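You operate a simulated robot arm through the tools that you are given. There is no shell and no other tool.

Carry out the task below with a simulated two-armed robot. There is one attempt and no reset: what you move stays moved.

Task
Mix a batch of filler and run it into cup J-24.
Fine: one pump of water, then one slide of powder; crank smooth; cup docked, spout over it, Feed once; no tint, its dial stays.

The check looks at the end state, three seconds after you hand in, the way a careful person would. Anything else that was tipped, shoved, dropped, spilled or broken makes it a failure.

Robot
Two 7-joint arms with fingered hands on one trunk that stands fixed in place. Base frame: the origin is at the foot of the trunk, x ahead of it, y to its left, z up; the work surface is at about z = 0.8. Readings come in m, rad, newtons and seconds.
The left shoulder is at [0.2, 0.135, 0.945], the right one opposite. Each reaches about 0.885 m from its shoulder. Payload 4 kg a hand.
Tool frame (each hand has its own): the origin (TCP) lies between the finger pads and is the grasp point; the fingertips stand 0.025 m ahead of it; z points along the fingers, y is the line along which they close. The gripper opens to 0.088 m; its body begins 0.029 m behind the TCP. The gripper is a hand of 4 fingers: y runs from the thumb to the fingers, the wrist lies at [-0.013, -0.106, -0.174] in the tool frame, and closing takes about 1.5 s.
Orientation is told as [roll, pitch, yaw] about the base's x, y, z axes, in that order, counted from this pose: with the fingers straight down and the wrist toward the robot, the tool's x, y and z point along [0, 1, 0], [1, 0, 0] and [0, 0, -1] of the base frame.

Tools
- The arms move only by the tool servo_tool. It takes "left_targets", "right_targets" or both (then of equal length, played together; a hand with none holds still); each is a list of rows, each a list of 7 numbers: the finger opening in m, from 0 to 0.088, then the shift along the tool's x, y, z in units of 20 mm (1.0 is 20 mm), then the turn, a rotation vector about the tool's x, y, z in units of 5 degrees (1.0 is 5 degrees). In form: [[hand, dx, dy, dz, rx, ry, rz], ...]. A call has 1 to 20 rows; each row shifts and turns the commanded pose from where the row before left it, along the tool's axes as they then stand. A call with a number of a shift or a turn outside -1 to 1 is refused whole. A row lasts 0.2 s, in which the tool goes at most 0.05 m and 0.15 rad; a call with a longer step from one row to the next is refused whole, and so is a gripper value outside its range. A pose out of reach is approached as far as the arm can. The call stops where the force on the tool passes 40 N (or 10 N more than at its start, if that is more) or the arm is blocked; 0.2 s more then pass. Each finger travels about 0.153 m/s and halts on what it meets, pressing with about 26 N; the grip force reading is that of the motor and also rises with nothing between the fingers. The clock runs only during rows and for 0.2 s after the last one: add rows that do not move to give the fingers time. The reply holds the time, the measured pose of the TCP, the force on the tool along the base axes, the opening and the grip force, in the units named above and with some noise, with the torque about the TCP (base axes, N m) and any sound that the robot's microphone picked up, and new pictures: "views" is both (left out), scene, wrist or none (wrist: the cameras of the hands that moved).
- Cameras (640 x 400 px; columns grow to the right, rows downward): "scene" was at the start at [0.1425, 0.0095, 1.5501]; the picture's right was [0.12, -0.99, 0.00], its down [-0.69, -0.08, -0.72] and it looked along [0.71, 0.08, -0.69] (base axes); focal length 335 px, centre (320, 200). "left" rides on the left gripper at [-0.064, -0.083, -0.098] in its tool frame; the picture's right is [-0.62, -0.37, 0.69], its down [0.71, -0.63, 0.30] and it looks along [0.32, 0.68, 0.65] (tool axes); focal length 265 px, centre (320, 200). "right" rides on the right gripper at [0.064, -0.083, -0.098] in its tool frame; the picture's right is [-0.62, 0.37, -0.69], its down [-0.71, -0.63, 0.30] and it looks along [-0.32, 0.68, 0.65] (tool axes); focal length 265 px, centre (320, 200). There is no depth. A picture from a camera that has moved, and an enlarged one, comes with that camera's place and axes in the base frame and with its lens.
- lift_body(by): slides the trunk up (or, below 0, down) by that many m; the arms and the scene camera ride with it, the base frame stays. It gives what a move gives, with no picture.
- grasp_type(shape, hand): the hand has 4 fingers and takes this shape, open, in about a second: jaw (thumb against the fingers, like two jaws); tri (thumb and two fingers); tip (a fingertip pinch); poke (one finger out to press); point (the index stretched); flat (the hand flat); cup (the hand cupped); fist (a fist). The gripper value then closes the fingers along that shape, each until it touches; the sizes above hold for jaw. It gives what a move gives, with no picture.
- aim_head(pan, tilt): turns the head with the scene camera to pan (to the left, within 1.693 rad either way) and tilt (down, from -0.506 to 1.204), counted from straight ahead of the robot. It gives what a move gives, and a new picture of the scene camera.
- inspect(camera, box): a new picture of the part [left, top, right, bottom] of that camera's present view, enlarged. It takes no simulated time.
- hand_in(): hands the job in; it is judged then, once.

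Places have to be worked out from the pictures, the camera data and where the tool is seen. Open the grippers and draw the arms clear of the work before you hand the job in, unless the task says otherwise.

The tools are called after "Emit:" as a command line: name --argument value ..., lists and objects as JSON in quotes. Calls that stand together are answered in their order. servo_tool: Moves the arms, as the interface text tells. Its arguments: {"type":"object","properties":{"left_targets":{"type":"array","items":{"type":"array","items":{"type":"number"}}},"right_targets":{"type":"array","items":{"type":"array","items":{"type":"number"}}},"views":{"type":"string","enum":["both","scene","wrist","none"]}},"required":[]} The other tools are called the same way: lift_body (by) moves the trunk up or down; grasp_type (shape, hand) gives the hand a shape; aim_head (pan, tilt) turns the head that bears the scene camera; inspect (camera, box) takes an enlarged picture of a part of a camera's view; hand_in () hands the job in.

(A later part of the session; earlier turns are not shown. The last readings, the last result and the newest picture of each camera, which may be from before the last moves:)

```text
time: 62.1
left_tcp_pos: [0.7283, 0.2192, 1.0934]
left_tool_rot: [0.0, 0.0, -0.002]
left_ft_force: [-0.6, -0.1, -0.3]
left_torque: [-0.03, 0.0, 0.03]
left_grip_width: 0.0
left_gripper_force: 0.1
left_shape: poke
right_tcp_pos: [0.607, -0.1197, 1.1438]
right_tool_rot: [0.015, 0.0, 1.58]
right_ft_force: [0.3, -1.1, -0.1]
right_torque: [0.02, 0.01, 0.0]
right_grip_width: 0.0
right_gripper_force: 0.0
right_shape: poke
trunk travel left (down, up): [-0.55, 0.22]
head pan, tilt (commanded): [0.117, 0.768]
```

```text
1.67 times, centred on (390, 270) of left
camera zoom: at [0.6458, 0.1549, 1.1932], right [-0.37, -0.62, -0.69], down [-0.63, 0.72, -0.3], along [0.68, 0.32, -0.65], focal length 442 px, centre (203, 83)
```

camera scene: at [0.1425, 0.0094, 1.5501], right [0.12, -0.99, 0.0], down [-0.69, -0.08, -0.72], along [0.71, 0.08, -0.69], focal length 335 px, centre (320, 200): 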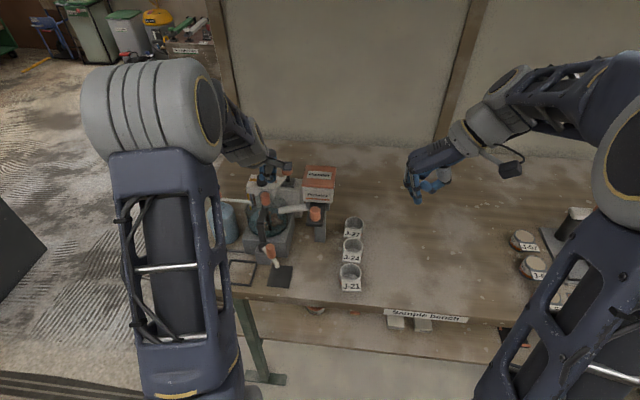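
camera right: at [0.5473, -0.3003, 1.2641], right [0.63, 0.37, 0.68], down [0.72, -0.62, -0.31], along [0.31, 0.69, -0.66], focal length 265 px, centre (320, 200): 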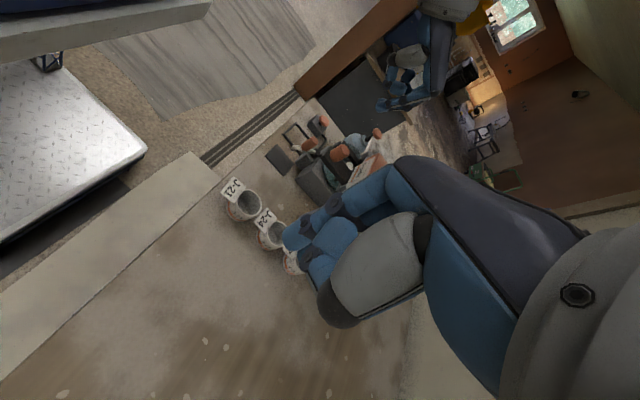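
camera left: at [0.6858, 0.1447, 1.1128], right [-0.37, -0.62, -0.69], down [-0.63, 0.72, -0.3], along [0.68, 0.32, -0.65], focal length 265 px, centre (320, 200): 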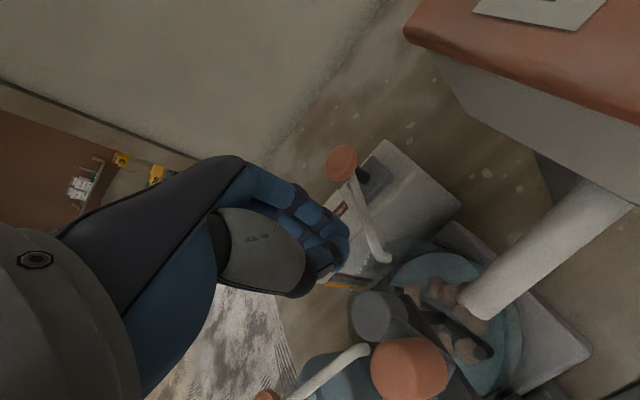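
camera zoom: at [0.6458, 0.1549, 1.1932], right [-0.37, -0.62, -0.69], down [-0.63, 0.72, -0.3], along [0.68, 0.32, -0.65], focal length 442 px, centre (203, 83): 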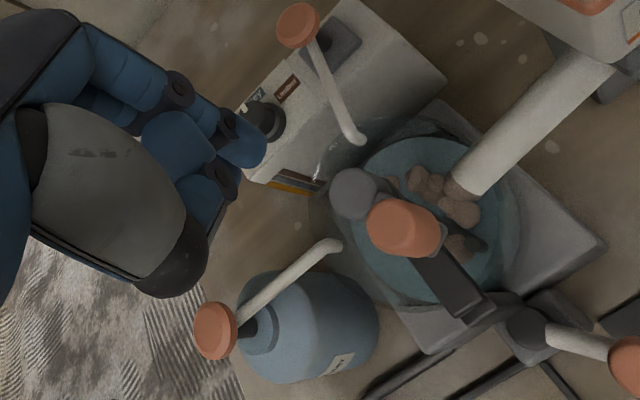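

The finger tip sits about (+0.013, -0.003, -0.031) from the TCP; knob is at (0.7025, 0.2065). I place the tip behind the knob (counter-clockwise sense) at about (0.703, 0.234) and lower to knob height.

Emit:
servo_tool --left_targets '[[0.088, 0.45, -1, 0, 0, 0, 0], [0.088, 0.45, -0.9, 0, 0, 0, 0], [0.088, 0, 0, 1, 0, 0, 0], [0.088, 0, 0, 1, 0, 0, 0], [0.088, 0, 0, 0.8, 0, 0, 0], [0.088, 0, 0, 0.4, 0, 0, 0], [0.088, 0, 0, 0, 0, 0, 0]]'

Emit:
inspect --camera "left" --box '[240, 150, 540, 390]'

Emit:
inspect --camera "scene" --box '[230, 150, 330, 240]'

```text
time: 63.8
left_tcp_pos: [0.6906, 0.2374, 1.0293]
left_tool_rot: [0.0, -0.001, -0.002]
left_ft_force: [0.8, 0.1, -0.2]
left_torque: [0.0, 0.03, -0.03]
left_grip_width: 0.0
left_gripper_force: 0.1
left_shape: poke
right_tcp_pos: [0.607, -0.1189, 1.1448]
right_tool_rot: [0.014, 0.0, 1.579]
right_ft_force: [-0.3, -0.7, -0.2]
right_torque: [-0.01, -0.01, -0.04]
right_grip_width: 0.0001
right_gripper_force: 0.1
right_shape: poke
trunk travel left (down, up): [-0.55, 0.22]
head pan, tilt (commanded): [0.117, 0.768]
camera scene: at [0.1425, 0.0095, 1.5501], right [0.12, -0.99, 0.0], down [-0.69, -0.08, -0.72], along [0.71, 0.08, -0.69], focal length 335 px, centre (320, 200)
camera left: at [0.6074, 0.1726, 1.1289], right [-0.37, -0.62, -0.69], down [-0.63, 0.72, -0.3], along [0.68, 0.32, -0.65], focal length 265 px, centre (320, 200)
```

scene: 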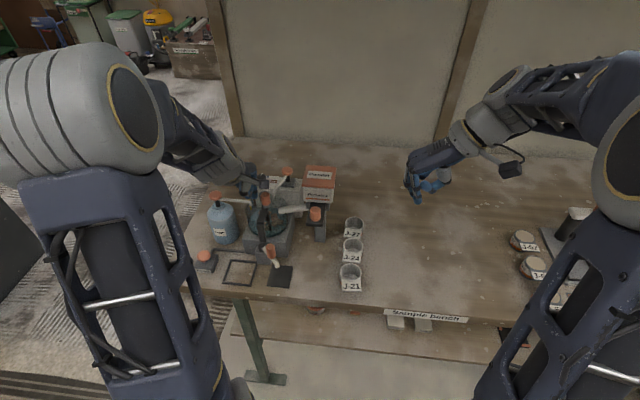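
left: 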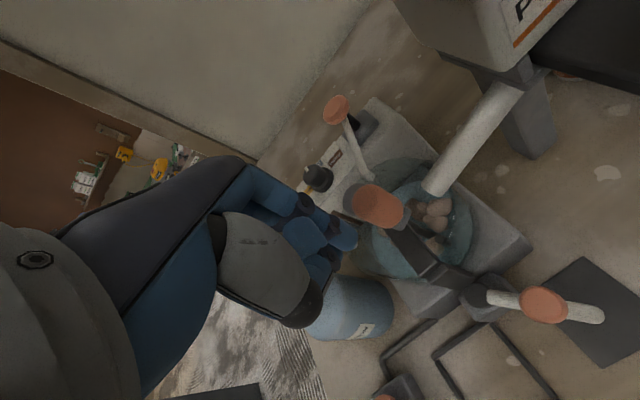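

```text
1.67 times, centred on (390, 270) of left
camera zoom: at [0.6074, 0.1726, 1.1289], right [-0.37, -0.62, -0.69], down [-0.63, 0.72, -0.3], along [0.68, 0.32, -0.65], focal length 442 px, centre (203, 83)
```

zoom: 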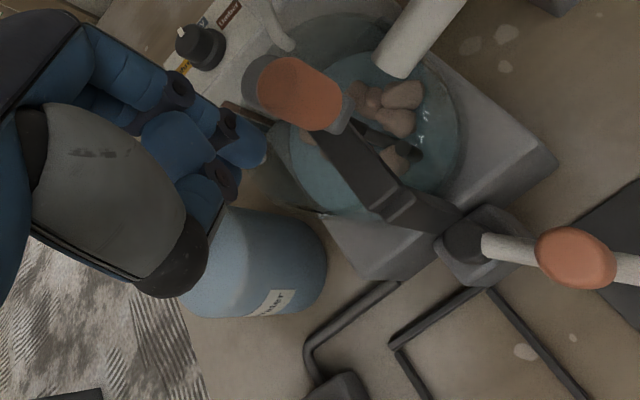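

```text
4.44 times, centred on (280, 195) of scene
camera zoom: at [0.1425, 0.0095, 1.5501], right [0.12, -0.99, 0.0], down [-0.69, -0.08, -0.72], along [0.71, 0.08, -0.69], focal length 1489 px, centre (498, 222)
```

zoom: 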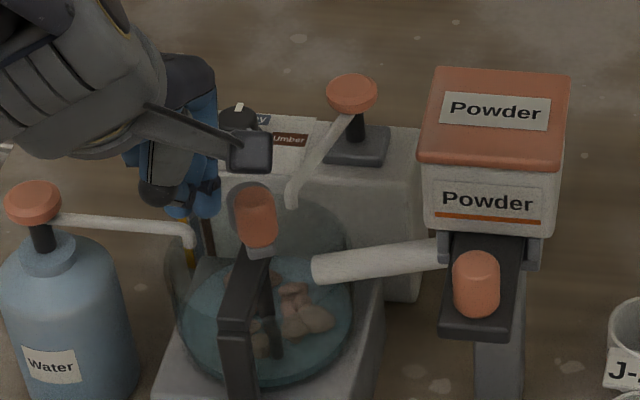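

The tip is at (0.705, 0.2335), behind the knob. I push the knob around along a circle about the hub, first a third of a turn.

Emit:
servo_tool --left_targets '[[0.088, -0.551, -0.158, 0, 0, 0, 0], [0.088, -0.572, 0.04, 0, 0, 0, 0], [0.088, -0.524, 0.233, 0, 0, 0, 0], [0.088, -0.412, 0.398, 0, 0, 0, 0], [0.088, -0.251, 0.515, 0, 0, 0, 0], [0.088, -0.06, 0.57, 0, 0, 0, 0]]' --views "none"

Emit:
inspect --camera "left" --box '[240, 150, 540, 390]'

Emit:
inspect --camera "scene" --box '[230, 150, 330, 240]'

```text
time: 65.2
left_tcp_pos: [0.7237, 0.189, 1.0294]
left_tool_rot: [0.0, -0.001, -0.002]
left_ft_force: [-0.5, 0.2, -0.5]
left_torque: [0.0, -0.02, 0.0]
left_grip_width: 0.0002
left_gripper_force: 0.1
left_shape: poke
right_tcp_pos: [0.6068, -0.1202, 1.1427]
right_tool_rot: [0.015, -0.001, 1.579]
right_ft_force: [-0.4, -0.4, -0.5]
right_torque: [-0.01, 0.05, -0.01]
right_grip_width: 0.0001
right_gripper_force: 0.1
right_shape: poke
trunk travel left (down, up): [-0.55, 0.22]
head pan, tilt (commanded): [0.117, 0.768]
```

```text
1.67 times, centred on (390, 270) of left
camera zoom: at [0.6399, 0.1251, 1.129], right [-0.37, -0.62, -0.69], down [-0.63, 0.72, -0.3], along [0.68, 0.32, -0.65], focal length 442 px, centre (203, 83)
```

zoom: 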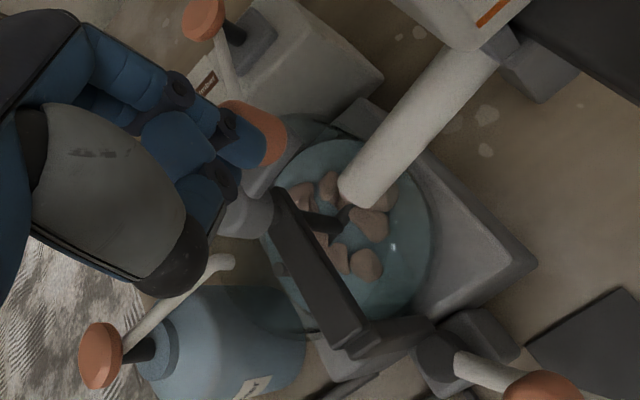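

```text
4.44 times, centred on (280, 195) of scene
camera zoom: at [0.1424, 0.0096, 1.5501], right [0.12, -0.99, 0.0], down [-0.69, -0.08, -0.72], along [0.71, 0.08, -0.69], focal length 1489 px, centre (498, 222)
```

zoom: 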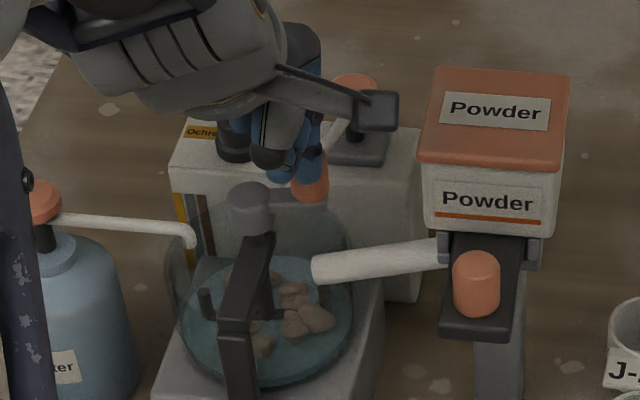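

The knob is being pushed around smoothly. I continue with one more full turn.

Emit:
servo_tool --left_targets '[[0.088, 0.139, 0.556, 0, 0, 0, 0], [0.088, 0.32, 0.475, 0, 0, 0, 0], [0.088, 0.463, 0.337, 0, 0, 0, 0], [0.088, 0.551, 0.158, 0, 0, 0, 0], [0.088, 0.572, -0.04, 0, 0, 0, 0], [0.088, 0.524, -0.233, 0, 0, 0, 0], [0.088, 0.412, -0.398, 0, 0, 0, 0], [0.088, 0.251, -0.515, 0, 0, 0, 0], [0.088, 0.06, -0.57, 0, 0, 0, 0], [0.088, -0.139, -0.556, 0, 0, 0, 0], [0.088, -0.32, -0.475, 0, 0, 0, 0], [0.088, -0.463, -0.337, 0, 0, 0, 0], [0.088, -0.551, -0.158, 0, 0, 0, 0], [0.088, -0.572, 0.04, 0, 0, 0, 0], [0.088, -0.524, 0.233, 0, 0, 0, 0], [0.088, -0.412, 0.398, 0, 0, 0, 0], [0.088, -0.251, 0.515, 0, 0, 0, 0], [0.088, -0.06, 0.57, 0, 0, 0, 0]]' --views "none"

Emit:
inspect --camera "left" --box '[240, 150, 540, 390]'

Emit:
inspect --camera "scene" --box '[230, 150, 330, 240]'

```text
time: 69.0
left_tcp_pos: [0.7231, 0.1897, 1.0297]
left_tool_rot: [0.0, 0.001, -0.002]
left_ft_force: [-1.0, -0.8, 0.2]
left_torque: [0.02, 0.02, 0.04]
left_grip_width: 0.0
left_gripper_force: 0.1
left_shape: poke
right_tcp_pos: [0.6074, -0.1191, 1.143]
right_tool_rot: [0.014, 0.0, 1.579]
right_ft_force: [0.9, -0.1, -0.6]
right_torque: [-0.01, 0.02, 0.01]
right_grip_width: 0.0002
right_gripper_force: 0.2
right_shape: poke
trunk travel left (down, up): [-0.55, 0.22]
head pan, tilt (commanded): [0.117, 0.768]
```

```text
1.67 times, centred on (390, 270) of left
camera zoom: at [0.64, 0.1256, 1.1287], right [-0.37, -0.62, -0.69], down [-0.63, 0.72, -0.3], along [0.68, 0.32, -0.65], focal length 442 px, centre (203, 83)
```

zoom: 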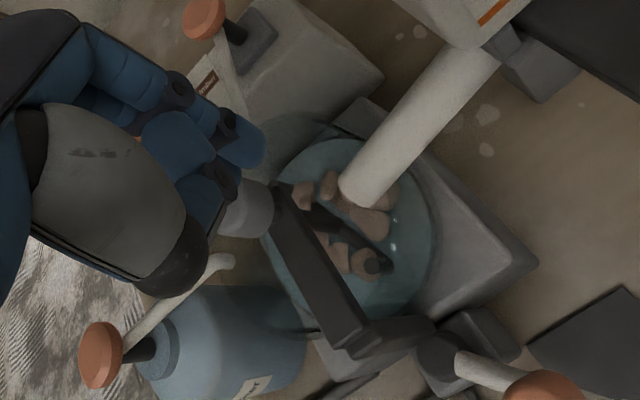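

```text
4.44 times, centred on (280, 195) of scene
camera zoom: at [0.1424, 0.0096, 1.5502], right [0.12, -0.99, 0.0], down [-0.69, -0.08, -0.72], along [0.71, 0.08, -0.69], focal length 1489 px, centre (498, 222)
```

zoom: 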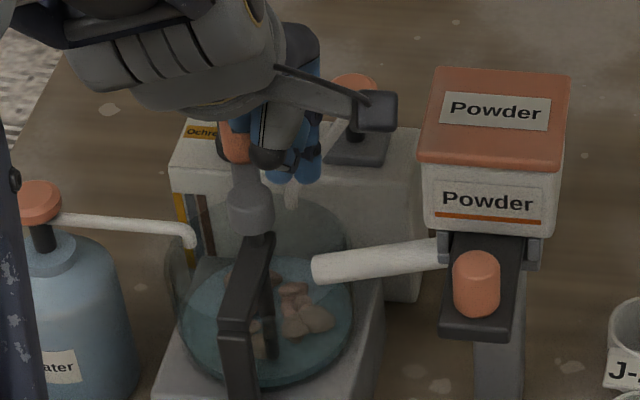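

The finger lost the knob on the far side (knob now near (0.764, 0.233)). Gripping with proper centring should hold better, so I raise, switch to jaw shape again and go over the knob.

Emit:
servo_tool --left_targets '[[0.088, 0, -0.3, -1, 0, 0, 0], [0.088, 0, 0, -1, 0, 0, 0], [0.088, 0, 0, -1, 0, 0, 0], [0.088, 0.5, 0.5, -0.5, 0, 0, 0]]' --views "none"

Emit:
grasp_type --shape "jaw" --hand "left"

Emit:
inspect --camera "scene" --box '[230, 150, 330, 240]'

Emit:
inspect --camera "left" --box '[240, 150, 540, 390]'

```text
time: 70.0
left_tcp_pos: [0.7268, 0.1992, 1.0996]
left_tool_rot: [0.0, 0.0, -0.002]
left_ft_force: [-0.2, -0.6, 0.5]
left_torque: [0.02, -0.03, 0.02]
left_grip_width: 0.0002
left_gripper_force: 0.1
left_shape: poke
right_tcp_pos: [0.6067, -0.1196, 1.144]
right_tool_rot: [0.013, -0.001, 1.579]
right_ft_force: [0.0, 0.1, -0.1]
right_torque: [-0.02, 0.03, 0.02]
right_grip_width: 0.0
right_gripper_force: 0.0
right_shape: poke
trunk travel left (down, up): [-0.55, 0.22]
head pan, tilt (commanded): [0.117, 0.768]
```

```text
time: 70.8
left_tcp_pos: [0.7271, 0.1992, 1.0992]
left_tool_rot: [0.001, 0.0, -0.002]
left_ft_force: [-0.7, -1.1, -0.5]
left_torque: [0.03, 0.0, 0.01]
left_grip_width: 0.0878
left_gripper_force: 0.0
left_shape: jaw
right_tcp_pos: [0.6071, -0.1184, 1.1444]
right_tool_rot: [0.013, 0.0, 1.58]
right_ft_force: [0.2, -0.3, -0.4]
right_torque: [0.0, -0.03, 0.03]
right_grip_width: 0.0
right_gripper_force: 0.0
right_shape: poke
trunk travel left (down, up): [-0.55, 0.22]
head pan, tilt (commanded): [0.117, 0.768]
```

```text
4.44 times, centred on (280, 195) of scene
camera zoom: at [0.1425, 0.0095, 1.5501], right [0.12, -0.99, 0.0], down [-0.69, -0.08, -0.72], along [0.71, 0.08, -0.69], focal length 1489 px, centre (498, 222)
```

zoom: 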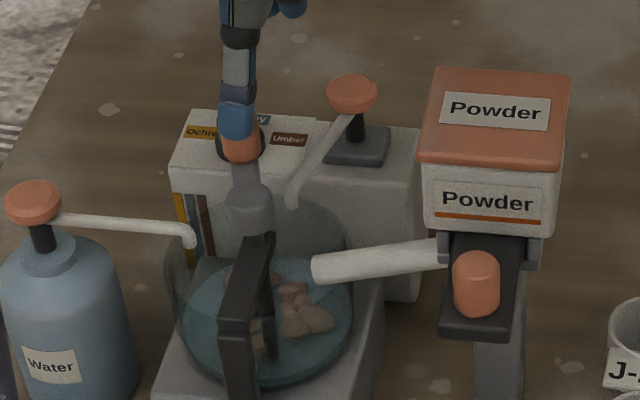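

```text
1.67 times, centred on (390, 270) of left
camera zoom: at [0.6441, 0.1351, 1.1987], right [-0.37, -0.62, -0.69], down [-0.63, 0.72, -0.3], along [0.68, 0.32, -0.65], focal length 442 px, centre (203, 83)
```

zoom: 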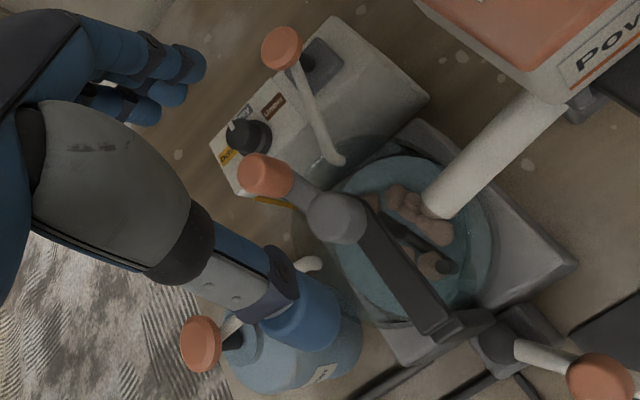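

The knob is at about (0.765, 0.2305), hub at (0.7335, 0.219). I centre over it half-open, lower to the earlier grip height and close.

Emit:
servo_tool --left_targets '[[0.055, 0.75, 0.95, 0, 0, 0, 0], [0.055, 0.75, 0.95, 0, 0, 0, 0], [0.055, 0, 0, 1, 0, 0, 0], [0.055, 0, 0, 1, 0, 0, 0], [0.055, 0, 0, 1, 0, 0, 0], [0.055, 0, 0, 0.8, 0, 0, 0], [0.055, 0, 0, 0.5, 0, 0, 0], [0.055, 0, 0, 0, 0, 0, 0]]' --views "none"

Emit:
inspect --camera "left" --box '[240, 150, 460, 340]'

Emit:
inspect --camera "scene" --box '[230, 150, 330, 240]'

```text
time: 72.7
left_tcp_pos: [0.7638, 0.2302, 1.0141]
left_tool_rot: [-0.001, -0.001, -0.001]
left_ft_force: [0.3, 0.0, 0.7]
left_torque: [0.03, 0.02, 0.01]
left_grip_width: 0.0553
left_gripper_force: 0.0
left_shape: jaw
right_tcp_pos: [0.6068, -0.1197, 1.1432]
right_tool_rot: [0.016, 0.002, 1.58]
right_ft_force: [0.0, -0.3, -0.4]
right_torque: [0.01, -0.02, 0.02]
right_grip_width: 0.0
right_gripper_force: 0.1
right_shape: poke
trunk travel left (down, up): [-0.55, 0.22]
head pan, tilt (commanded): [0.117, 0.768]
```

```text
2.11 times, centred on (350, 245) of left
camera zoom: at [0.6816, 0.1656, 1.1129], right [-0.37, -0.62, -0.69], down [-0.63, 0.72, -0.3], along [0.68, 0.32, -0.65], focal length 559 px, centre (257, 105)
```

zoom: 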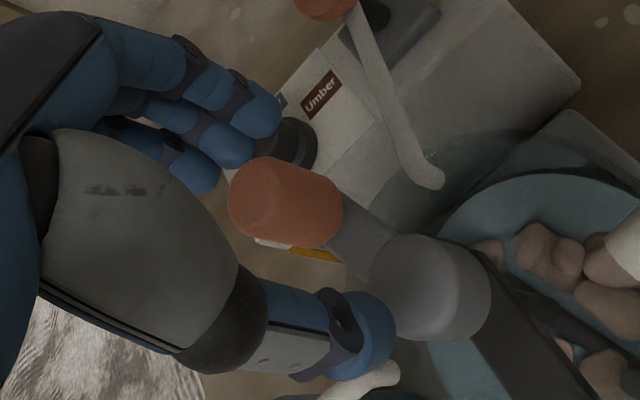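

```text
4.44 times, centred on (280, 195) of scene
camera zoom: at [0.1425, 0.0095, 1.5501], right [0.12, -0.99, 0.0], down [-0.69, -0.08, -0.72], along [0.71, 0.08, -0.69], focal length 1489 px, centre (498, 222)
```

zoom: 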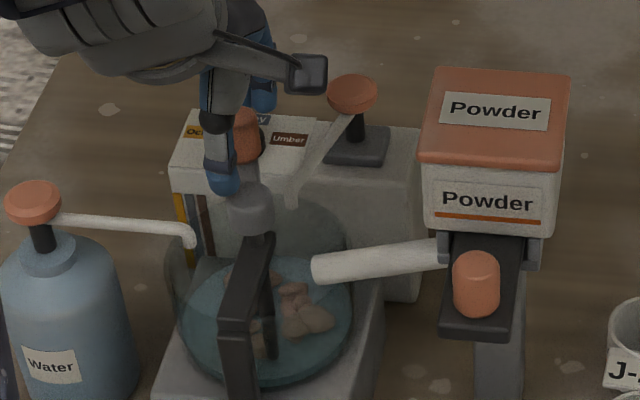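

The knob sits between thumb and fingers, centred within a millimetre or so. I close on it.

Emit:
servo_tool --left_targets '[[0.045, -0.08, 0, 0.08, 0, 0, 0], [0.035, 0, 0, 0, 0, 0, 0], [0.025, 0, 0, 0, 0, 0, 0], [0.015, 0, 0, 0, 0, 0, 0], [0.005, 0, 0, 0, 0, 0, 0], [0.005, 0, 0, 0, 0, 0, 0], [0.005, 0, 0, 0, 0, 0, 0]]' --views "none"

Emit:
inspect --camera "left" --box '[240, 150, 460, 340]'

Emit:
inspect --camera "scene" --box '[230, 150, 330, 240]'

```text
time: 74.2
left_tcp_pos: [0.7641, 0.2283, 1.0111]
left_tool_rot: [-0.001, -0.001, -0.002]
left_ft_force: [-0.4, 0.4, -2.4]
left_torque: [0.04, -0.04, -0.01]
left_grip_width: 0.006
left_gripper_force: 26.1
left_shape: jaw
right_tcp_pos: [0.6086, -0.1205, 1.143]
right_tool_rot: [0.014, 0.001, 1.581]
right_ft_force: [-0.2, 0.2, 0.0]
right_torque: [-0.03, -0.02, 0.0]
right_grip_width: 0.0
right_gripper_force: 0.0
right_shape: poke
trunk travel left (down, up): [-0.55, 0.22]
head pan, tilt (commanded): [0.117, 0.768]
```

```text
2.11 times, centred on (350, 245) of left
camera zoom: at [0.6817, 0.1639, 1.1108], right [-0.37, -0.62, -0.69], down [-0.63, 0.72, -0.3], along [0.68, 0.32, -0.65], focal length 559 px, centre (257, 105)
```

zoom: 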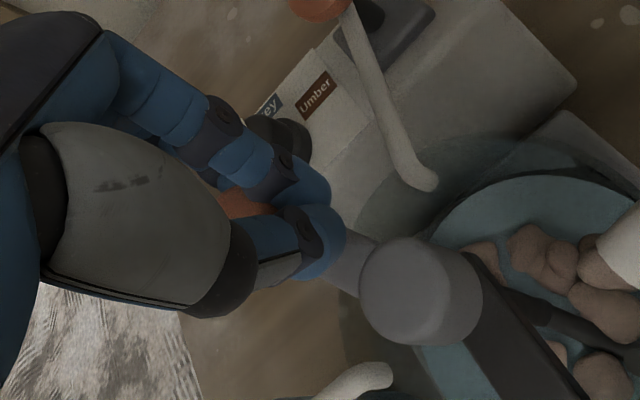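

```text
4.44 times, centred on (280, 195) of scene
camera zoom: at [0.1426, 0.0095, 1.5501], right [0.12, -0.99, 0.0], down [-0.69, -0.08, -0.72], along [0.71, 0.08, -0.69], focal length 1489 px, centre (498, 222)
```

zoom: 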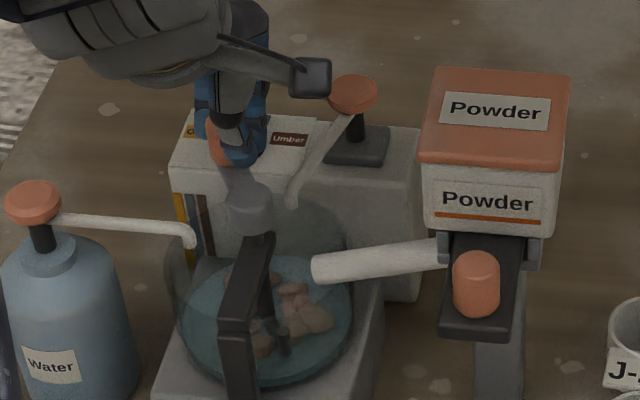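

The knob squirmed out sideways when squeezed there. A three-point chuck should hold a round knob better, so I open, raise, and try the tri shape.

Emit:
servo_tool --left_targets '[[0.03, 0, 0, 0, 0, 0, 0], [0.055, 0, 0, 0, 0, 0, 0], [0.055, 0, 0, -1, 0, 0, 0], [0.055, 0, 0, -1, 0, 0, 0], [0.055, 0, 0, -1, 0, 0, 0], [0.055, 0, -1, -1, 0, 0, 0], [0.055, -0.5, -1, 0, 0, 0, 0]]' --views "none"

Emit:
grasp_type --shape "tri" --hand "left"

Emit:
inspect --camera "left" --box '[180, 120, 540, 390]'

Emit:
inspect --camera "scene" --box '[210, 120, 330, 240]'

```text
time: 75.8
left_tcp_pos: [0.7243, 0.2195, 1.0892]
left_tool_rot: [0.001, 0.0, -0.001]
left_ft_force: [-0.5, 1.0, 0.0]
left_torque: [0.02, -0.02, -0.02]
left_grip_width: 0.0547
left_gripper_force: 0.0
left_shape: jaw
right_tcp_pos: [0.6073, -0.1189, 1.1444]
right_tool_rot: [0.014, 0.0, 1.578]
right_ft_force: [-0.9, -0.4, 0.7]
right_torque: [0.01, 0.03, -0.04]
right_grip_width: 0.0
right_gripper_force: 0.1
right_shape: poke
trunk travel left (down, up): [-0.55, 0.22]
head pan, tilt (commanded): [0.117, 0.768]
```

```text
time: 76.8
left_tcp_pos: [0.7239, 0.2179, 1.09]
left_tool_rot: [0.002, 0.0, -0.002]
left_ft_force: [-0.4, -0.3, -0.2]
left_torque: [0.02, 0.02, 0.01]
left_grip_width: 0.0878
left_gripper_force: 0.0
left_shape: tri
right_tcp_pos: [0.6079, -0.1199, 1.1429]
right_tool_rot: [0.015, 0.0, 1.58]
right_ft_force: [0.0, 0.1, -0.2]
right_torque: [0.01, 0.01, -0.02]
right_grip_width: 0.0
right_gripper_force: 0.1
right_shape: poke
trunk travel left (down, up): [-0.55, 0.22]
head pan, tilt (commanded): [0.117, 0.768]
```

```text
1.48 times, centred on (360, 255) of left
camera zoom: at [0.6418, 0.154, 1.1905], right [-0.37, -0.62, -0.69], down [-0.63, 0.72, -0.3], along [0.68, 0.32, -0.65], focal length 393 px, centre (261, 118)
```

zoom: 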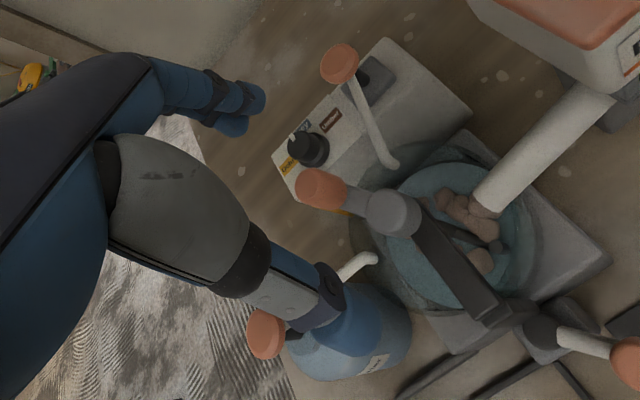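

```text
3.33 times, centred on (270, 180) of scene
camera zoom: at [0.1425, 0.0095, 1.5501], right [0.12, -0.99, 0.0], down [-0.69, -0.08, -0.72], along [0.71, 0.08, -0.69], focal length 1116 px, centre (487, 267)
```

zoom: 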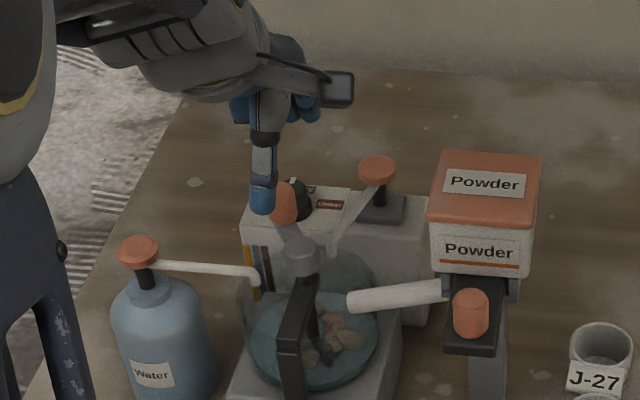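

The knob is at about (0.765, 0.238), and fitting its seen positions gives the hub at (0.7346, 0.2205) with radius 35 mm. I part-close the tri shape in the air to see where its three fingertips meet.

Emit:
servo_tool --left_targets '[[0.06, 0, 0, 0, 0, 0, 0], [0.04, 0, 0, 0, 0, 0, 0], [0.025, 0, 0, 0, 0, 0, 0], [0.025, 0, 0, 0, 0, 0, 0], [0.025, 0, 0, 0, 0, 0, 0]]' --views "none"

Emit:
inspect --camera "left" --box '[220, 140, 460, 340]'

Emit:
inspect --camera "scene" --box '[220, 120, 310, 220]'

```text
time: 78.0
left_tcp_pos: [0.726, 0.2186, 1.0905]
left_tool_rot: [-0.001, -0.002, -0.002]
left_ft_force: [-0.5, -0.2, 0.4]
left_torque: [0.01, -0.02, 0.0]
left_grip_width: 0.0255
left_gripper_force: 0.1
left_shape: tri
right_tcp_pos: [0.608, -0.1202, 1.1431]
right_tool_rot: [0.013, 0.0, 1.58]
right_ft_force: [-0.2, 0.6, 0.2]
right_torque: [0.02, -0.06, 0.03]
right_grip_width: 0.0001
right_gripper_force: 0.1
right_shape: poke
trunk travel left (down, up): [-0.55, 0.22]
head pan, tilt (commanded): [0.117, 0.768]
```

```text
2.00 times, centred on (340, 240) of left
camera zoom: at [0.6417, 0.154, 1.1906], right [-0.37, -0.62, -0.69], down [-0.63, 0.72, -0.3], along [0.68, 0.32, -0.65], focal length 531 px, centre (280, 120)
```

zoom: 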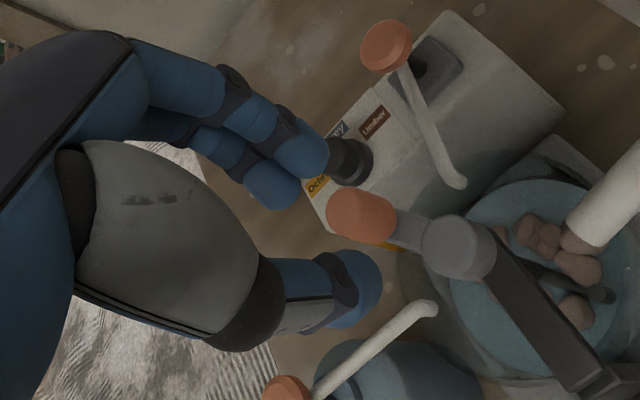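

```text
4.00 times, centred on (265, 170) of scene
camera zoom: at [0.1425, 0.0095, 1.5501], right [0.12, -0.99, 0.0], down [-0.69, -0.08, -0.72], along [0.71, 0.08, -0.69], focal length 1340 px, centre (540, 320)
```

zoom: 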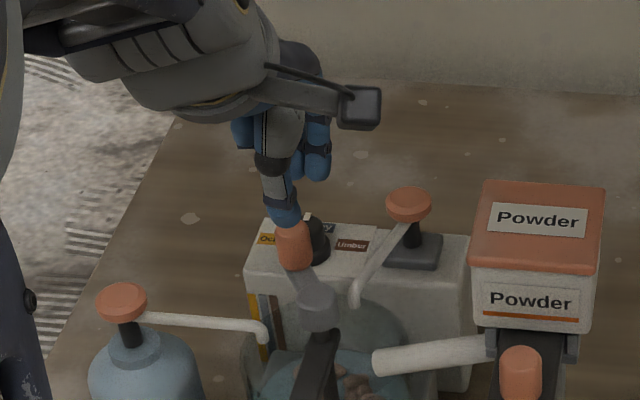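

In the tri shape the index and middle tips form a V on the +x side with the thumb opposite, all centred on the TCP. I go over the knob at (0.765, 0.238), lower and close.

Emit:
servo_tool --left_targets '[[0.055, 0.45, 0.95, 0, 0, 0, 0], [0.055, 0.45, 0.95, 0, 0, 0, 0], [0.055, 0, 0, 1, 0, 0, 0], [0.055, 0, 0, 1, 0, 0, 0], [0.055, 0, 0, 1, 0, 0, 0], [0.055, 0, 0, 0.6, 0, 0, 0], [0.055, 0, 0, 0.3, 0, 0, 0], [0.055, 0, 0, 0, 0, 0, 0]]' --views "none"

Emit:
inspect --camera "left" --box '[220, 140, 460, 340]'

Emit:
inspect --camera "scene" --box '[230, 150, 330, 240]'

```text
time: 79.8
left_tcp_pos: [0.7628, 0.2363, 1.012]
left_tool_rot: [0.0, -0.001, -0.001]
left_ft_force: [0.0, -0.8, -0.4]
left_torque: [0.0, 0.01, -0.02]
left_grip_width: 0.0546
left_gripper_force: 0.0
left_shape: tri
right_tcp_pos: [0.6073, -0.1197, 1.1436]
right_tool_rot: [0.012, 0.001, 1.58]
right_ft_force: [0.6, -1.0, 0.5]
right_torque: [-0.03, 0.03, 0.01]
right_grip_width: 0.0003
right_gripper_force: 0.1
right_shape: poke
trunk travel left (down, up): [-0.55, 0.22]
head pan, tilt (commanded): [0.117, 0.768]
```

```text
2.00 times, centred on (340, 240) of left
camera zoom: at [0.68, 0.1722, 1.1129], right [-0.37, -0.62, -0.69], down [-0.63, 0.72, -0.3], along [0.68, 0.32, -0.65], focal length 531 px, centre (280, 120)
```

zoom: 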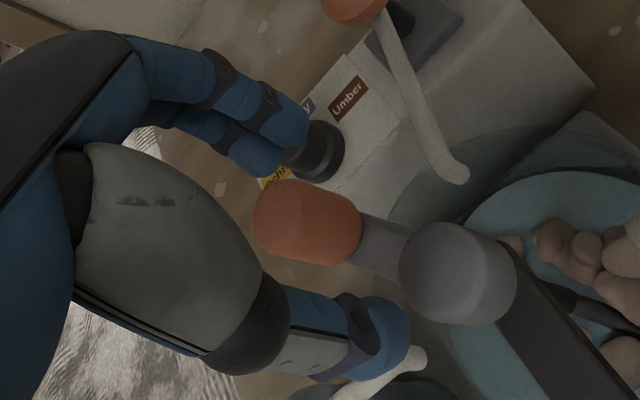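

```text
4.44 times, centred on (280, 195) of scene
camera zoom: at [0.1425, 0.0095, 1.5501], right [0.12, -0.99, 0.0], down [-0.69, -0.08, -0.72], along [0.71, 0.08, -0.69], focal length 1489 px, centre (498, 222)
```

zoom: 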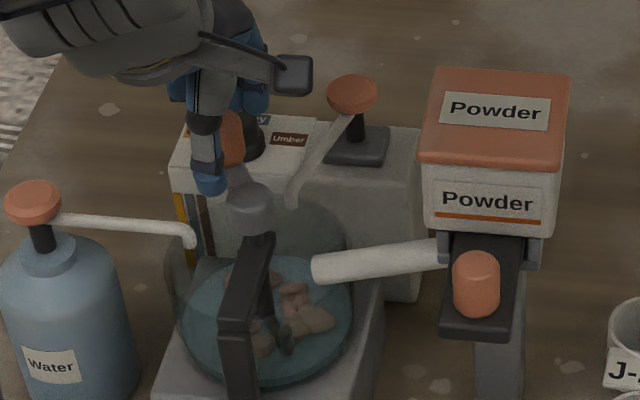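

The knob is exactly between the three open fingertips. I close the tri grip.

Emit:
servo_tool --left_targets '[[0.045, 0, 0.05, 0, 0, 0, 0], [0.035, 0, 0, 0, 0, 0, 0], [0.025, 0, 0, 0, 0, 0, 0], [0.015, 0, 0, 0, 0, 0, 0], [0.005, 0, 0, 0, 0, 0, 0], [0.005, 0, 0, 0, 0, 0, 0], [0.005, 0, 0, 0, 0, 0, 0]]' --views "none"

Emit:
inspect --camera "left" --box '[220, 140, 460, 340]'

Emit:
inspect --camera "scene" --box '[230, 150, 330, 240]'

```text
time: 81.3
left_tcp_pos: [0.7635, 0.2364, 1.0132]
left_tool_rot: [0.0, 0.0, -0.001]
left_ft_force: [-2.2, -1.7, -1.6]
left_torque: [-0.01, 0.03, 0.03]
left_grip_width: 0.013
left_gripper_force: 25.3
left_shape: tri
right_tcp_pos: [0.6074, -0.1205, 1.1437]
right_tool_rot: [0.013, 0.001, 1.581]
right_ft_force: [0.0, -0.3, 0.5]
right_torque: [-0.01, 0.02, -0.01]
right_grip_width: 0.0001
right_gripper_force: 0.1
right_shape: poke
trunk travel left (down, up): [-0.55, 0.22]
head pan, tilt (commanded): [0.117, 0.768]
```

```text
2.00 times, centred on (340, 240) of left
camera zoom: at [0.681, 0.1719, 1.113], right [-0.37, -0.62, -0.69], down [-0.63, 0.72, -0.3], along [0.68, 0.32, -0.65], focal length 531 px, centre (280, 120)
```

zoom: 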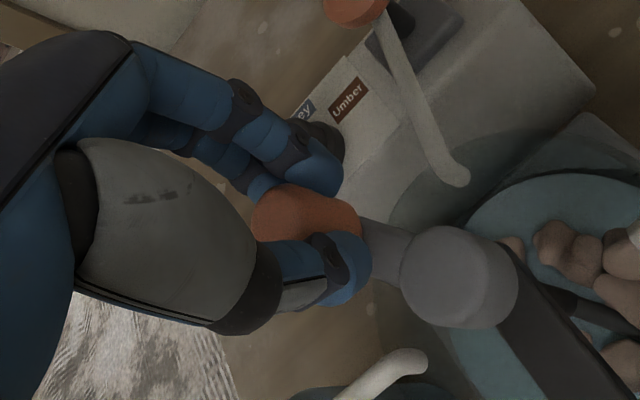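

```text
4.44 times, centred on (280, 195) of scene
camera zoom: at [0.1425, 0.0095, 1.5501], right [0.12, -0.99, 0.0], down [-0.69, -0.08, -0.72], along [0.71, 0.08, -0.69], focal length 1489 px, centre (498, 222)
```

zoom: 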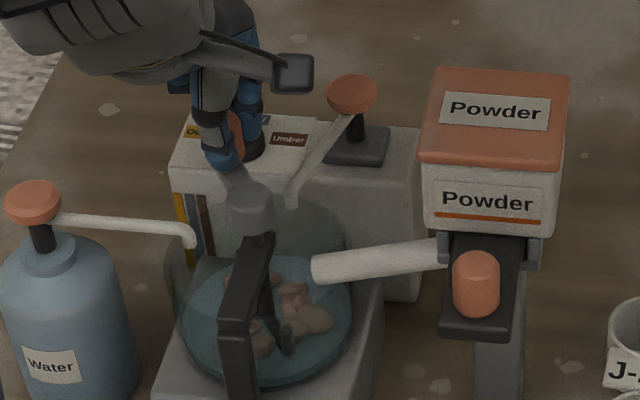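

The tri grip holds the knob firmly. I crank a half turn counter-clockwise and check it stays in the grip.

Emit:
servo_tool --left_targets '[[0.005, 0.466, -0.377, 0, 0, 0, 0], [0.005, 0.309, -0.514, 0, 0, 0, 0], [0.005, 0.114, -0.588, 0, 0, 0, 0], [0.005, -0.094, -0.592, 0, 0, 0, 0], [0.005, -0.29, -0.524, 0, 0, 0, 0], [0.005, -0.452, -0.393, 0, 0, 0, 0], [0.005, -0.559, -0.215, 0, 0, 0, 0], [0.005, -0.599, -0.011, 0, 0, 0, 0], [0.005, -0.566, 0.195, 0, 0, 0, 0]]' --views "none"

Emit:
inspect --camera "left" --box '[220, 140, 460, 340]'

Emit:
inspect --camera "scene" --box '[230, 150, 330, 240]'

```text
time: 83.3
left_tcp_pos: [0.7028, 0.2033, 1.0128]
left_tool_rot: [0.0, 0.002, -0.002]
left_ft_force: [-4.2, -1.2, -2.4]
left_torque: [-0.03, 0.02, 0.02]
left_grip_width: 0.0124
left_gripper_force: 26.5
left_shape: tri
right_tcp_pos: [0.6072, -0.12, 1.1452]
right_tool_rot: [0.013, 0.001, 1.579]
right_ft_force: [0.4, -0.3, 0.3]
right_torque: [-0.01, -0.01, 0.01]
right_grip_width: 0.0001
right_gripper_force: 0.1
right_shape: poke
trunk travel left (down, up): [-0.55, 0.22]
head pan, tilt (commanded): [0.117, 0.768]
```

```text
2.00 times, centred on (340, 240) of left
camera zoom: at [0.6201, 0.1385, 1.1132], right [-0.37, -0.62, -0.69], down [-0.63, 0.72, -0.3], along [0.68, 0.32, -0.65], focal length 531 px, centre (280, 120)
```

zoom: 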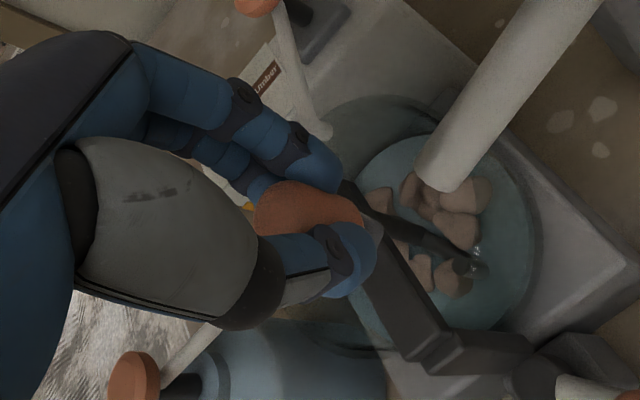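

```text
4.44 times, centred on (280, 195) of scene
camera zoom: at [0.1423, 0.0096, 1.5502], right [0.12, -0.99, 0.0], down [-0.69, -0.08, -0.72], along [0.71, 0.08, -0.69], focal length 1489 px, centre (498, 222)
```

zoom: 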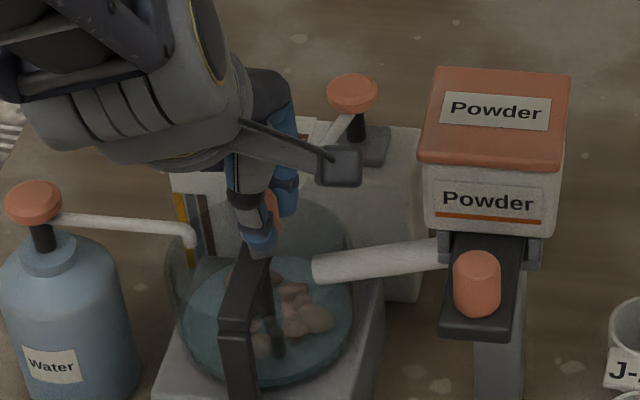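

It holds through the half turn. I continue with a whole turn.

Emit:
servo_tool --left_targets '[[0.005, -0.466, 0.377, 0, 0, 0, 0], [0.005, -0.309, 0.514, 0, 0, 0, 0], [0.005, -0.114, 0.588, 0, 0, 0, 0], [0.005, 0.094, 0.592, 0, 0, 0, 0], [0.005, 0.29, 0.524, 0, 0, 0, 0], [0.005, 0.452, 0.393, 0, 0, 0, 0], [0.005, 0.559, 0.215, 0, 0, 0, 0], [0.005, 0.599, 0.011, 0, 0, 0, 0], [0.005, 0.566, -0.195, 0, 0, 0, 0], [0.005, 0.466, -0.377, 0, 0, 0, 0], [0.005, 0.309, -0.514, 0, 0, 0, 0], [0.005, 0.114, -0.588, 0, 0, 0, 0], [0.005, -0.094, -0.592, 0, 0, 0, 0], [0.005, -0.29, -0.524, 0, 0, 0, 0], [0.005, -0.452, -0.393, 0, 0, 0, 0], [0.005, -0.559, -0.215, 0, 0, 0, 0], [0.005, -0.599, -0.011, 0, 0, 0, 0], [0.005, -0.566, 0.195, 0, 0, 0, 0]]' --views "none"

Emit:
inspect --camera "left" --box '[220, 140, 460, 340]'

Emit:
inspect --camera "scene" --box '[230, 150, 330, 240]'

```text
time: 87.2
left_tcp_pos: [0.7041, 0.2035, 1.0135]
left_tool_rot: [0.0, 0.0, -0.003]
left_ft_force: [-1.7, -1.4, -1.0]
left_torque: [-0.01, -0.04, -0.03]
left_grip_width: 0.012
left_gripper_force: 26.1
left_shape: tri
right_tcp_pos: [0.6067, -0.1183, 1.1439]
right_tool_rot: [0.015, 0.0, 1.58]
right_ft_force: [0.2, -0.4, 0.4]
right_torque: [-0.04, 0.01, 0.01]
right_grip_width: 0.0
right_gripper_force: 0.2
right_shape: poke
trunk travel left (down, up): [-0.55, 0.22]
head pan, tilt (commanded): [0.117, 0.768]
```

```text
2.00 times, centred on (340, 240) of left
camera zoom: at [0.6199, 0.1386, 1.1131], right [-0.37, -0.62, -0.69], down [-0.63, 0.72, -0.3], along [0.68, 0.32, -0.65], focal length 531 px, centre (280, 120)
```

zoom: 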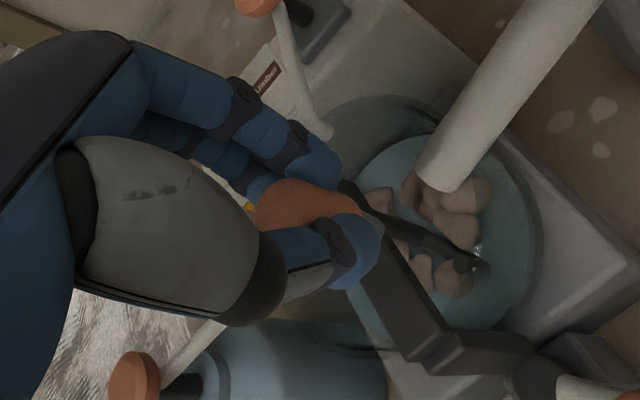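

```text
4.44 times, centred on (280, 195) of scene
camera zoom: at [0.1424, 0.0096, 1.5502], right [0.12, -0.99, 0.0], down [-0.69, -0.08, -0.72], along [0.71, 0.08, -0.69], focal length 1489 px, centre (498, 222)
```

zoom: 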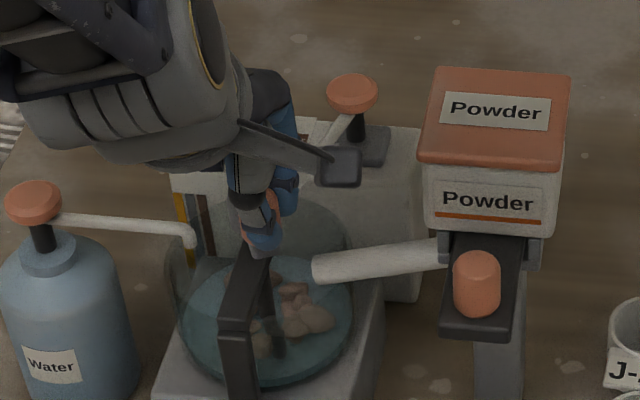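

A full turn went well but lumps remain, so I keep cranking a bit faster (30° per row).

Emit:
servo_tool --left_targets '[[0.005, -0.642, 0.62, 0, 0, 0, 0], [0.005, -0.246, 0.858, 0, 0, 0, 0], [0.005, 0.216, 0.866, 0, 0, 0, 0], [0.005, 0.62, 0.642, 0, 0, 0, 0], [0.005, 0.858, 0.246, 0, 0, 0, 0], [0.005, 0.866, -0.216, 0, 0, 0, 0], [0.005, 0.642, -0.62, 0, 0, 0, 0], [0.005, 0.246, -0.858, 0, 0, 0, 0], [0.005, -0.216, -0.866, 0, 0, 0, 0], [0.005, -0.62, -0.642, 0, 0, 0, 0], [0.005, -0.858, -0.246, 0, 0, 0, 0], [0.005, -0.866, 0.216, 0, 0, 0, 0], [0.005, -0.642, 0.62, 0, 0, 0, 0], [0.005, -0.246, 0.858, 0, 0, 0, 0], [0.005, 0.216, 0.866, 0, 0, 0, 0], [0.005, 0.62, 0.642, 0, 0, 0, 0], [0.005, 0.858, 0.246, 0, 0, 0, 0], [0.005, 0.866, -0.216, 0, 0, 0, 0], [0.005, 0.642, -0.62, 0, 0, 0, 0], [0.005, 0.246, -0.858, 0, 0, 0, 0]]' --views "none"

Emit:
inspect --camera "left" --box '[240, 150, 540, 390]'

Emit:
inspect --camera "scene" --box '[230, 150, 330, 240]'

```text
time: 91.3
left_tcp_pos: [0.734, 0.2531, 1.0141]
left_tool_rot: [0.0, 0.002, -0.005]
left_ft_force: [-0.2, -1.6, -4.2]
left_torque: [0.0, -0.07, 0.02]
left_grip_width: 0.0115
left_gripper_force: 26.5
left_shape: tri
right_tcp_pos: [0.6066, -0.1191, 1.1437]
right_tool_rot: [0.014, -0.001, 1.58]
right_ft_force: [-0.7, -0.3, 0.0]
right_torque: [-0.01, -0.01, -0.01]
right_grip_width: 0.0002
right_gripper_force: 0.0
right_shape: poke
trunk travel left (down, up): [-0.55, 0.22]
head pan, tilt (commanded): [0.117, 0.768]
```

```text
1.67 times, centred on (390, 270) of left
camera zoom: at [0.6511, 0.1896, 1.1132], right [-0.37, -0.62, -0.69], down [-0.63, 0.72, -0.3], along [0.68, 0.32, -0.65], focal length 442 px, centre (203, 83)
```

zoom: 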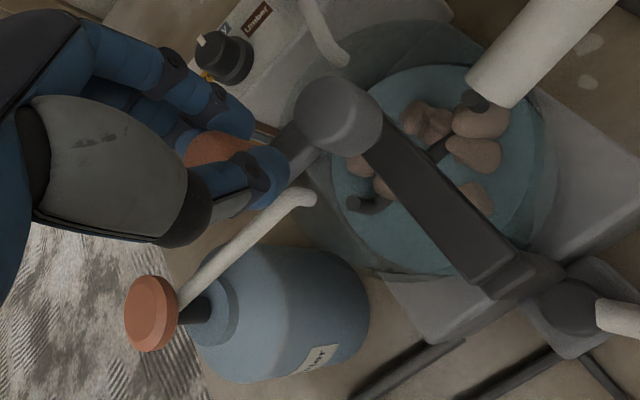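

```text
4.44 times, centred on (280, 195) of scene
camera zoom: at [0.1427, 0.0094, 1.5501], right [0.12, -0.99, 0.0], down [-0.69, -0.08, -0.72], along [0.71, 0.08, -0.69], focal length 1489 px, centre (498, 222)
```

zoom: 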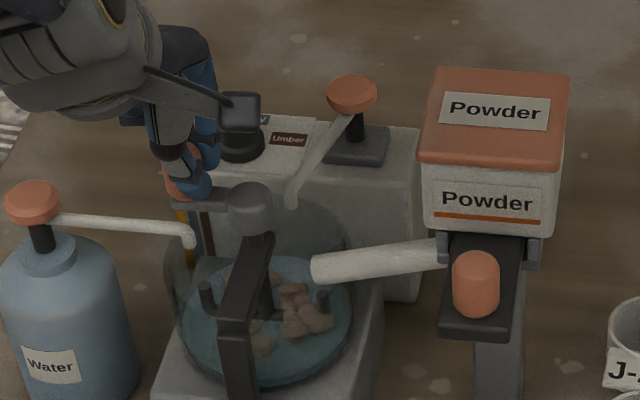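

The grip still holds after about 4½ turns in all, lumps are still there. I keep cranking.

Emit:
servo_tool --left_targets '[[0.005, -0.216, -0.866, 0, 0, 0, 0], [0.005, -0.62, -0.642, 0, 0, 0, 0], [0.005, -0.858, -0.246, 0, 0, 0, 0], [0.005, -0.866, 0.216, 0, 0, 0, 0], [0.005, -0.642, 0.62, 0, 0, 0, 0], [0.005, -0.246, 0.858, 0, 0, 0, 0], [0.005, 0.216, 0.866, 0, 0, 0, 0], [0.005, 0.62, 0.642, 0, 0, 0, 0], [0.005, 0.858, 0.246, 0, 0, 0, 0], [0.005, 0.866, -0.216, 0, 0, 0, 0], [0.005, 0.642, -0.62, 0, 0, 0, 0], [0.005, 0.246, -0.858, 0, 0, 0, 0], [0.005, -0.216, -0.866, 0, 0, 0, 0], [0.005, -0.62, -0.642, 0, 0, 0, 0], [0.005, -0.858, -0.246, 0, 0, 0, 0], [0.005, -0.866, 0.216, 0, 0, 0, 0]]' --views "none"

Emit:
inspect --camera "left" --box '[240, 150, 540, 390]'

Emit:
inspect --camera "scene" --box '[230, 150, 330, 240]'

```text
time: 94.8
left_tcp_pos: [0.7039, 0.2021, 1.0129]
left_tool_rot: [-0.001, 0.001, -0.001]
left_ft_force: [0.7, 1.3, -4.2]
left_torque: [0.09, -0.08, -0.03]
left_grip_width: 0.0112
left_gripper_force: 26.5
left_shape: tri
right_tcp_pos: [0.6081, -0.1188, 1.1441]
right_tool_rot: [0.015, -0.001, 1.578]
right_ft_force: [-0.7, 0.2, 0.1]
right_torque: [0.01, 0.0, 0.0]
right_grip_width: 0.0001
right_gripper_force: 0.1
right_shape: poke
trunk travel left (down, up): [-0.55, 0.22]
head pan, tilt (commanded): [0.117, 0.768]
```

```text
1.67 times, centred on (390, 270) of left
camera zoom: at [0.6208, 0.1382, 1.1132], right [-0.37, -0.62, -0.69], down [-0.63, 0.72, -0.3], along [0.68, 0.32, -0.65], focal length 442 px, centre (203, 83)
```

zoom: 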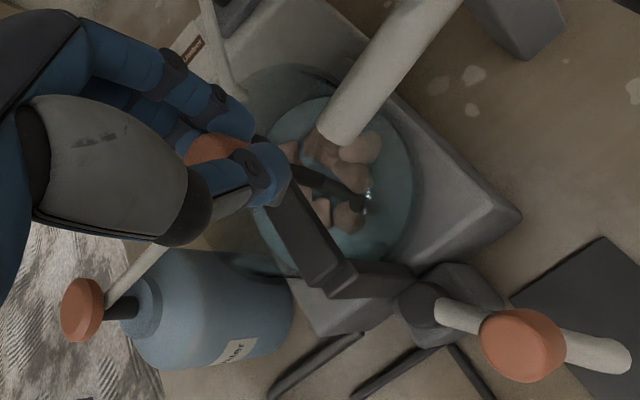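

```text
4.44 times, centred on (280, 195) of scene
camera zoom: at [0.1426, 0.0098, 1.5501], right [0.12, -0.99, 0.0], down [-0.69, -0.08, -0.72], along [0.71, 0.08, -0.69], focal length 1489 px, centre (498, 222)
```

zoom: 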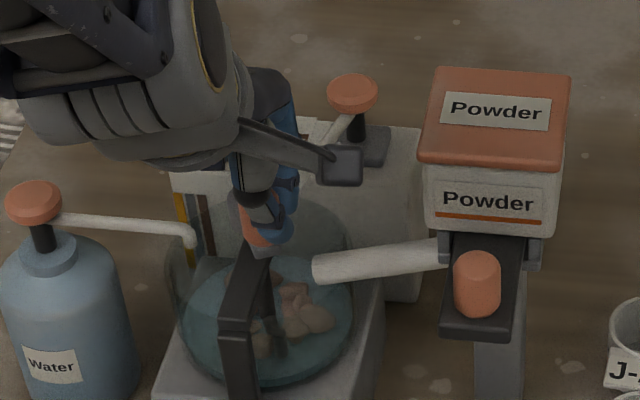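

I look closely at the bowl to see whether the lumps are shrinking or fading.

Emit:
inspect --camera "scene" --box '[250, 205, 295, 240]'

Emit:
inspect --camera "left" --box '[360, 190, 450, 280]'

```text
11.43 times, centred on (272, 222) of scene
camera zoom: at [0.1426, 0.0098, 1.5501], right [0.12, -0.99, 0.0], down [-0.69, -0.08, -0.72], along [0.71, 0.08, -0.69], focal length 3828 px, centre (863, -57)
```

zoom: 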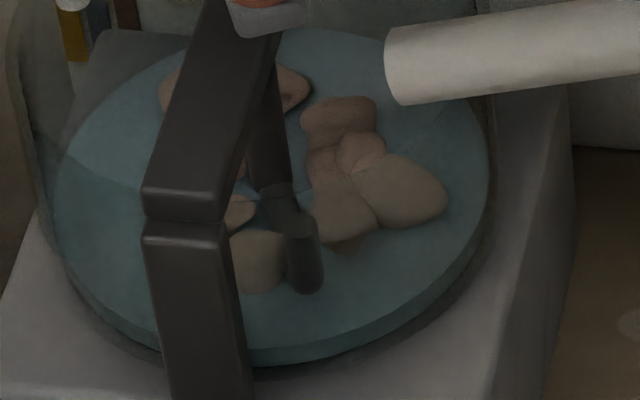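

```text
4.44 times, centred on (405, 235) of left
camera zoom: at [0.6208, 0.1382, 1.1132], right [-0.37, -0.62, -0.69], down [-0.63, 0.72, -0.3], along [0.68, 0.32, -0.65], focal length 1180 px, centre (-58, 44)
```

zoom: 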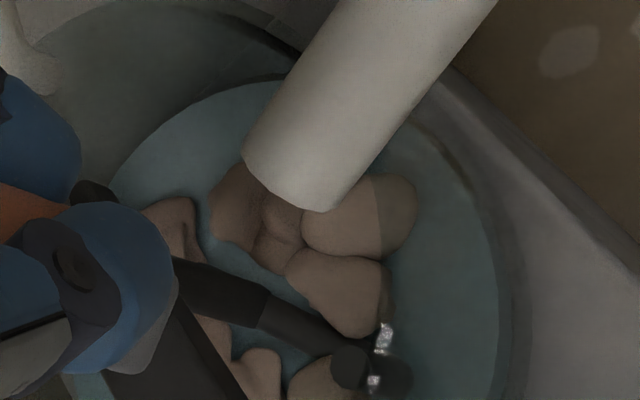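

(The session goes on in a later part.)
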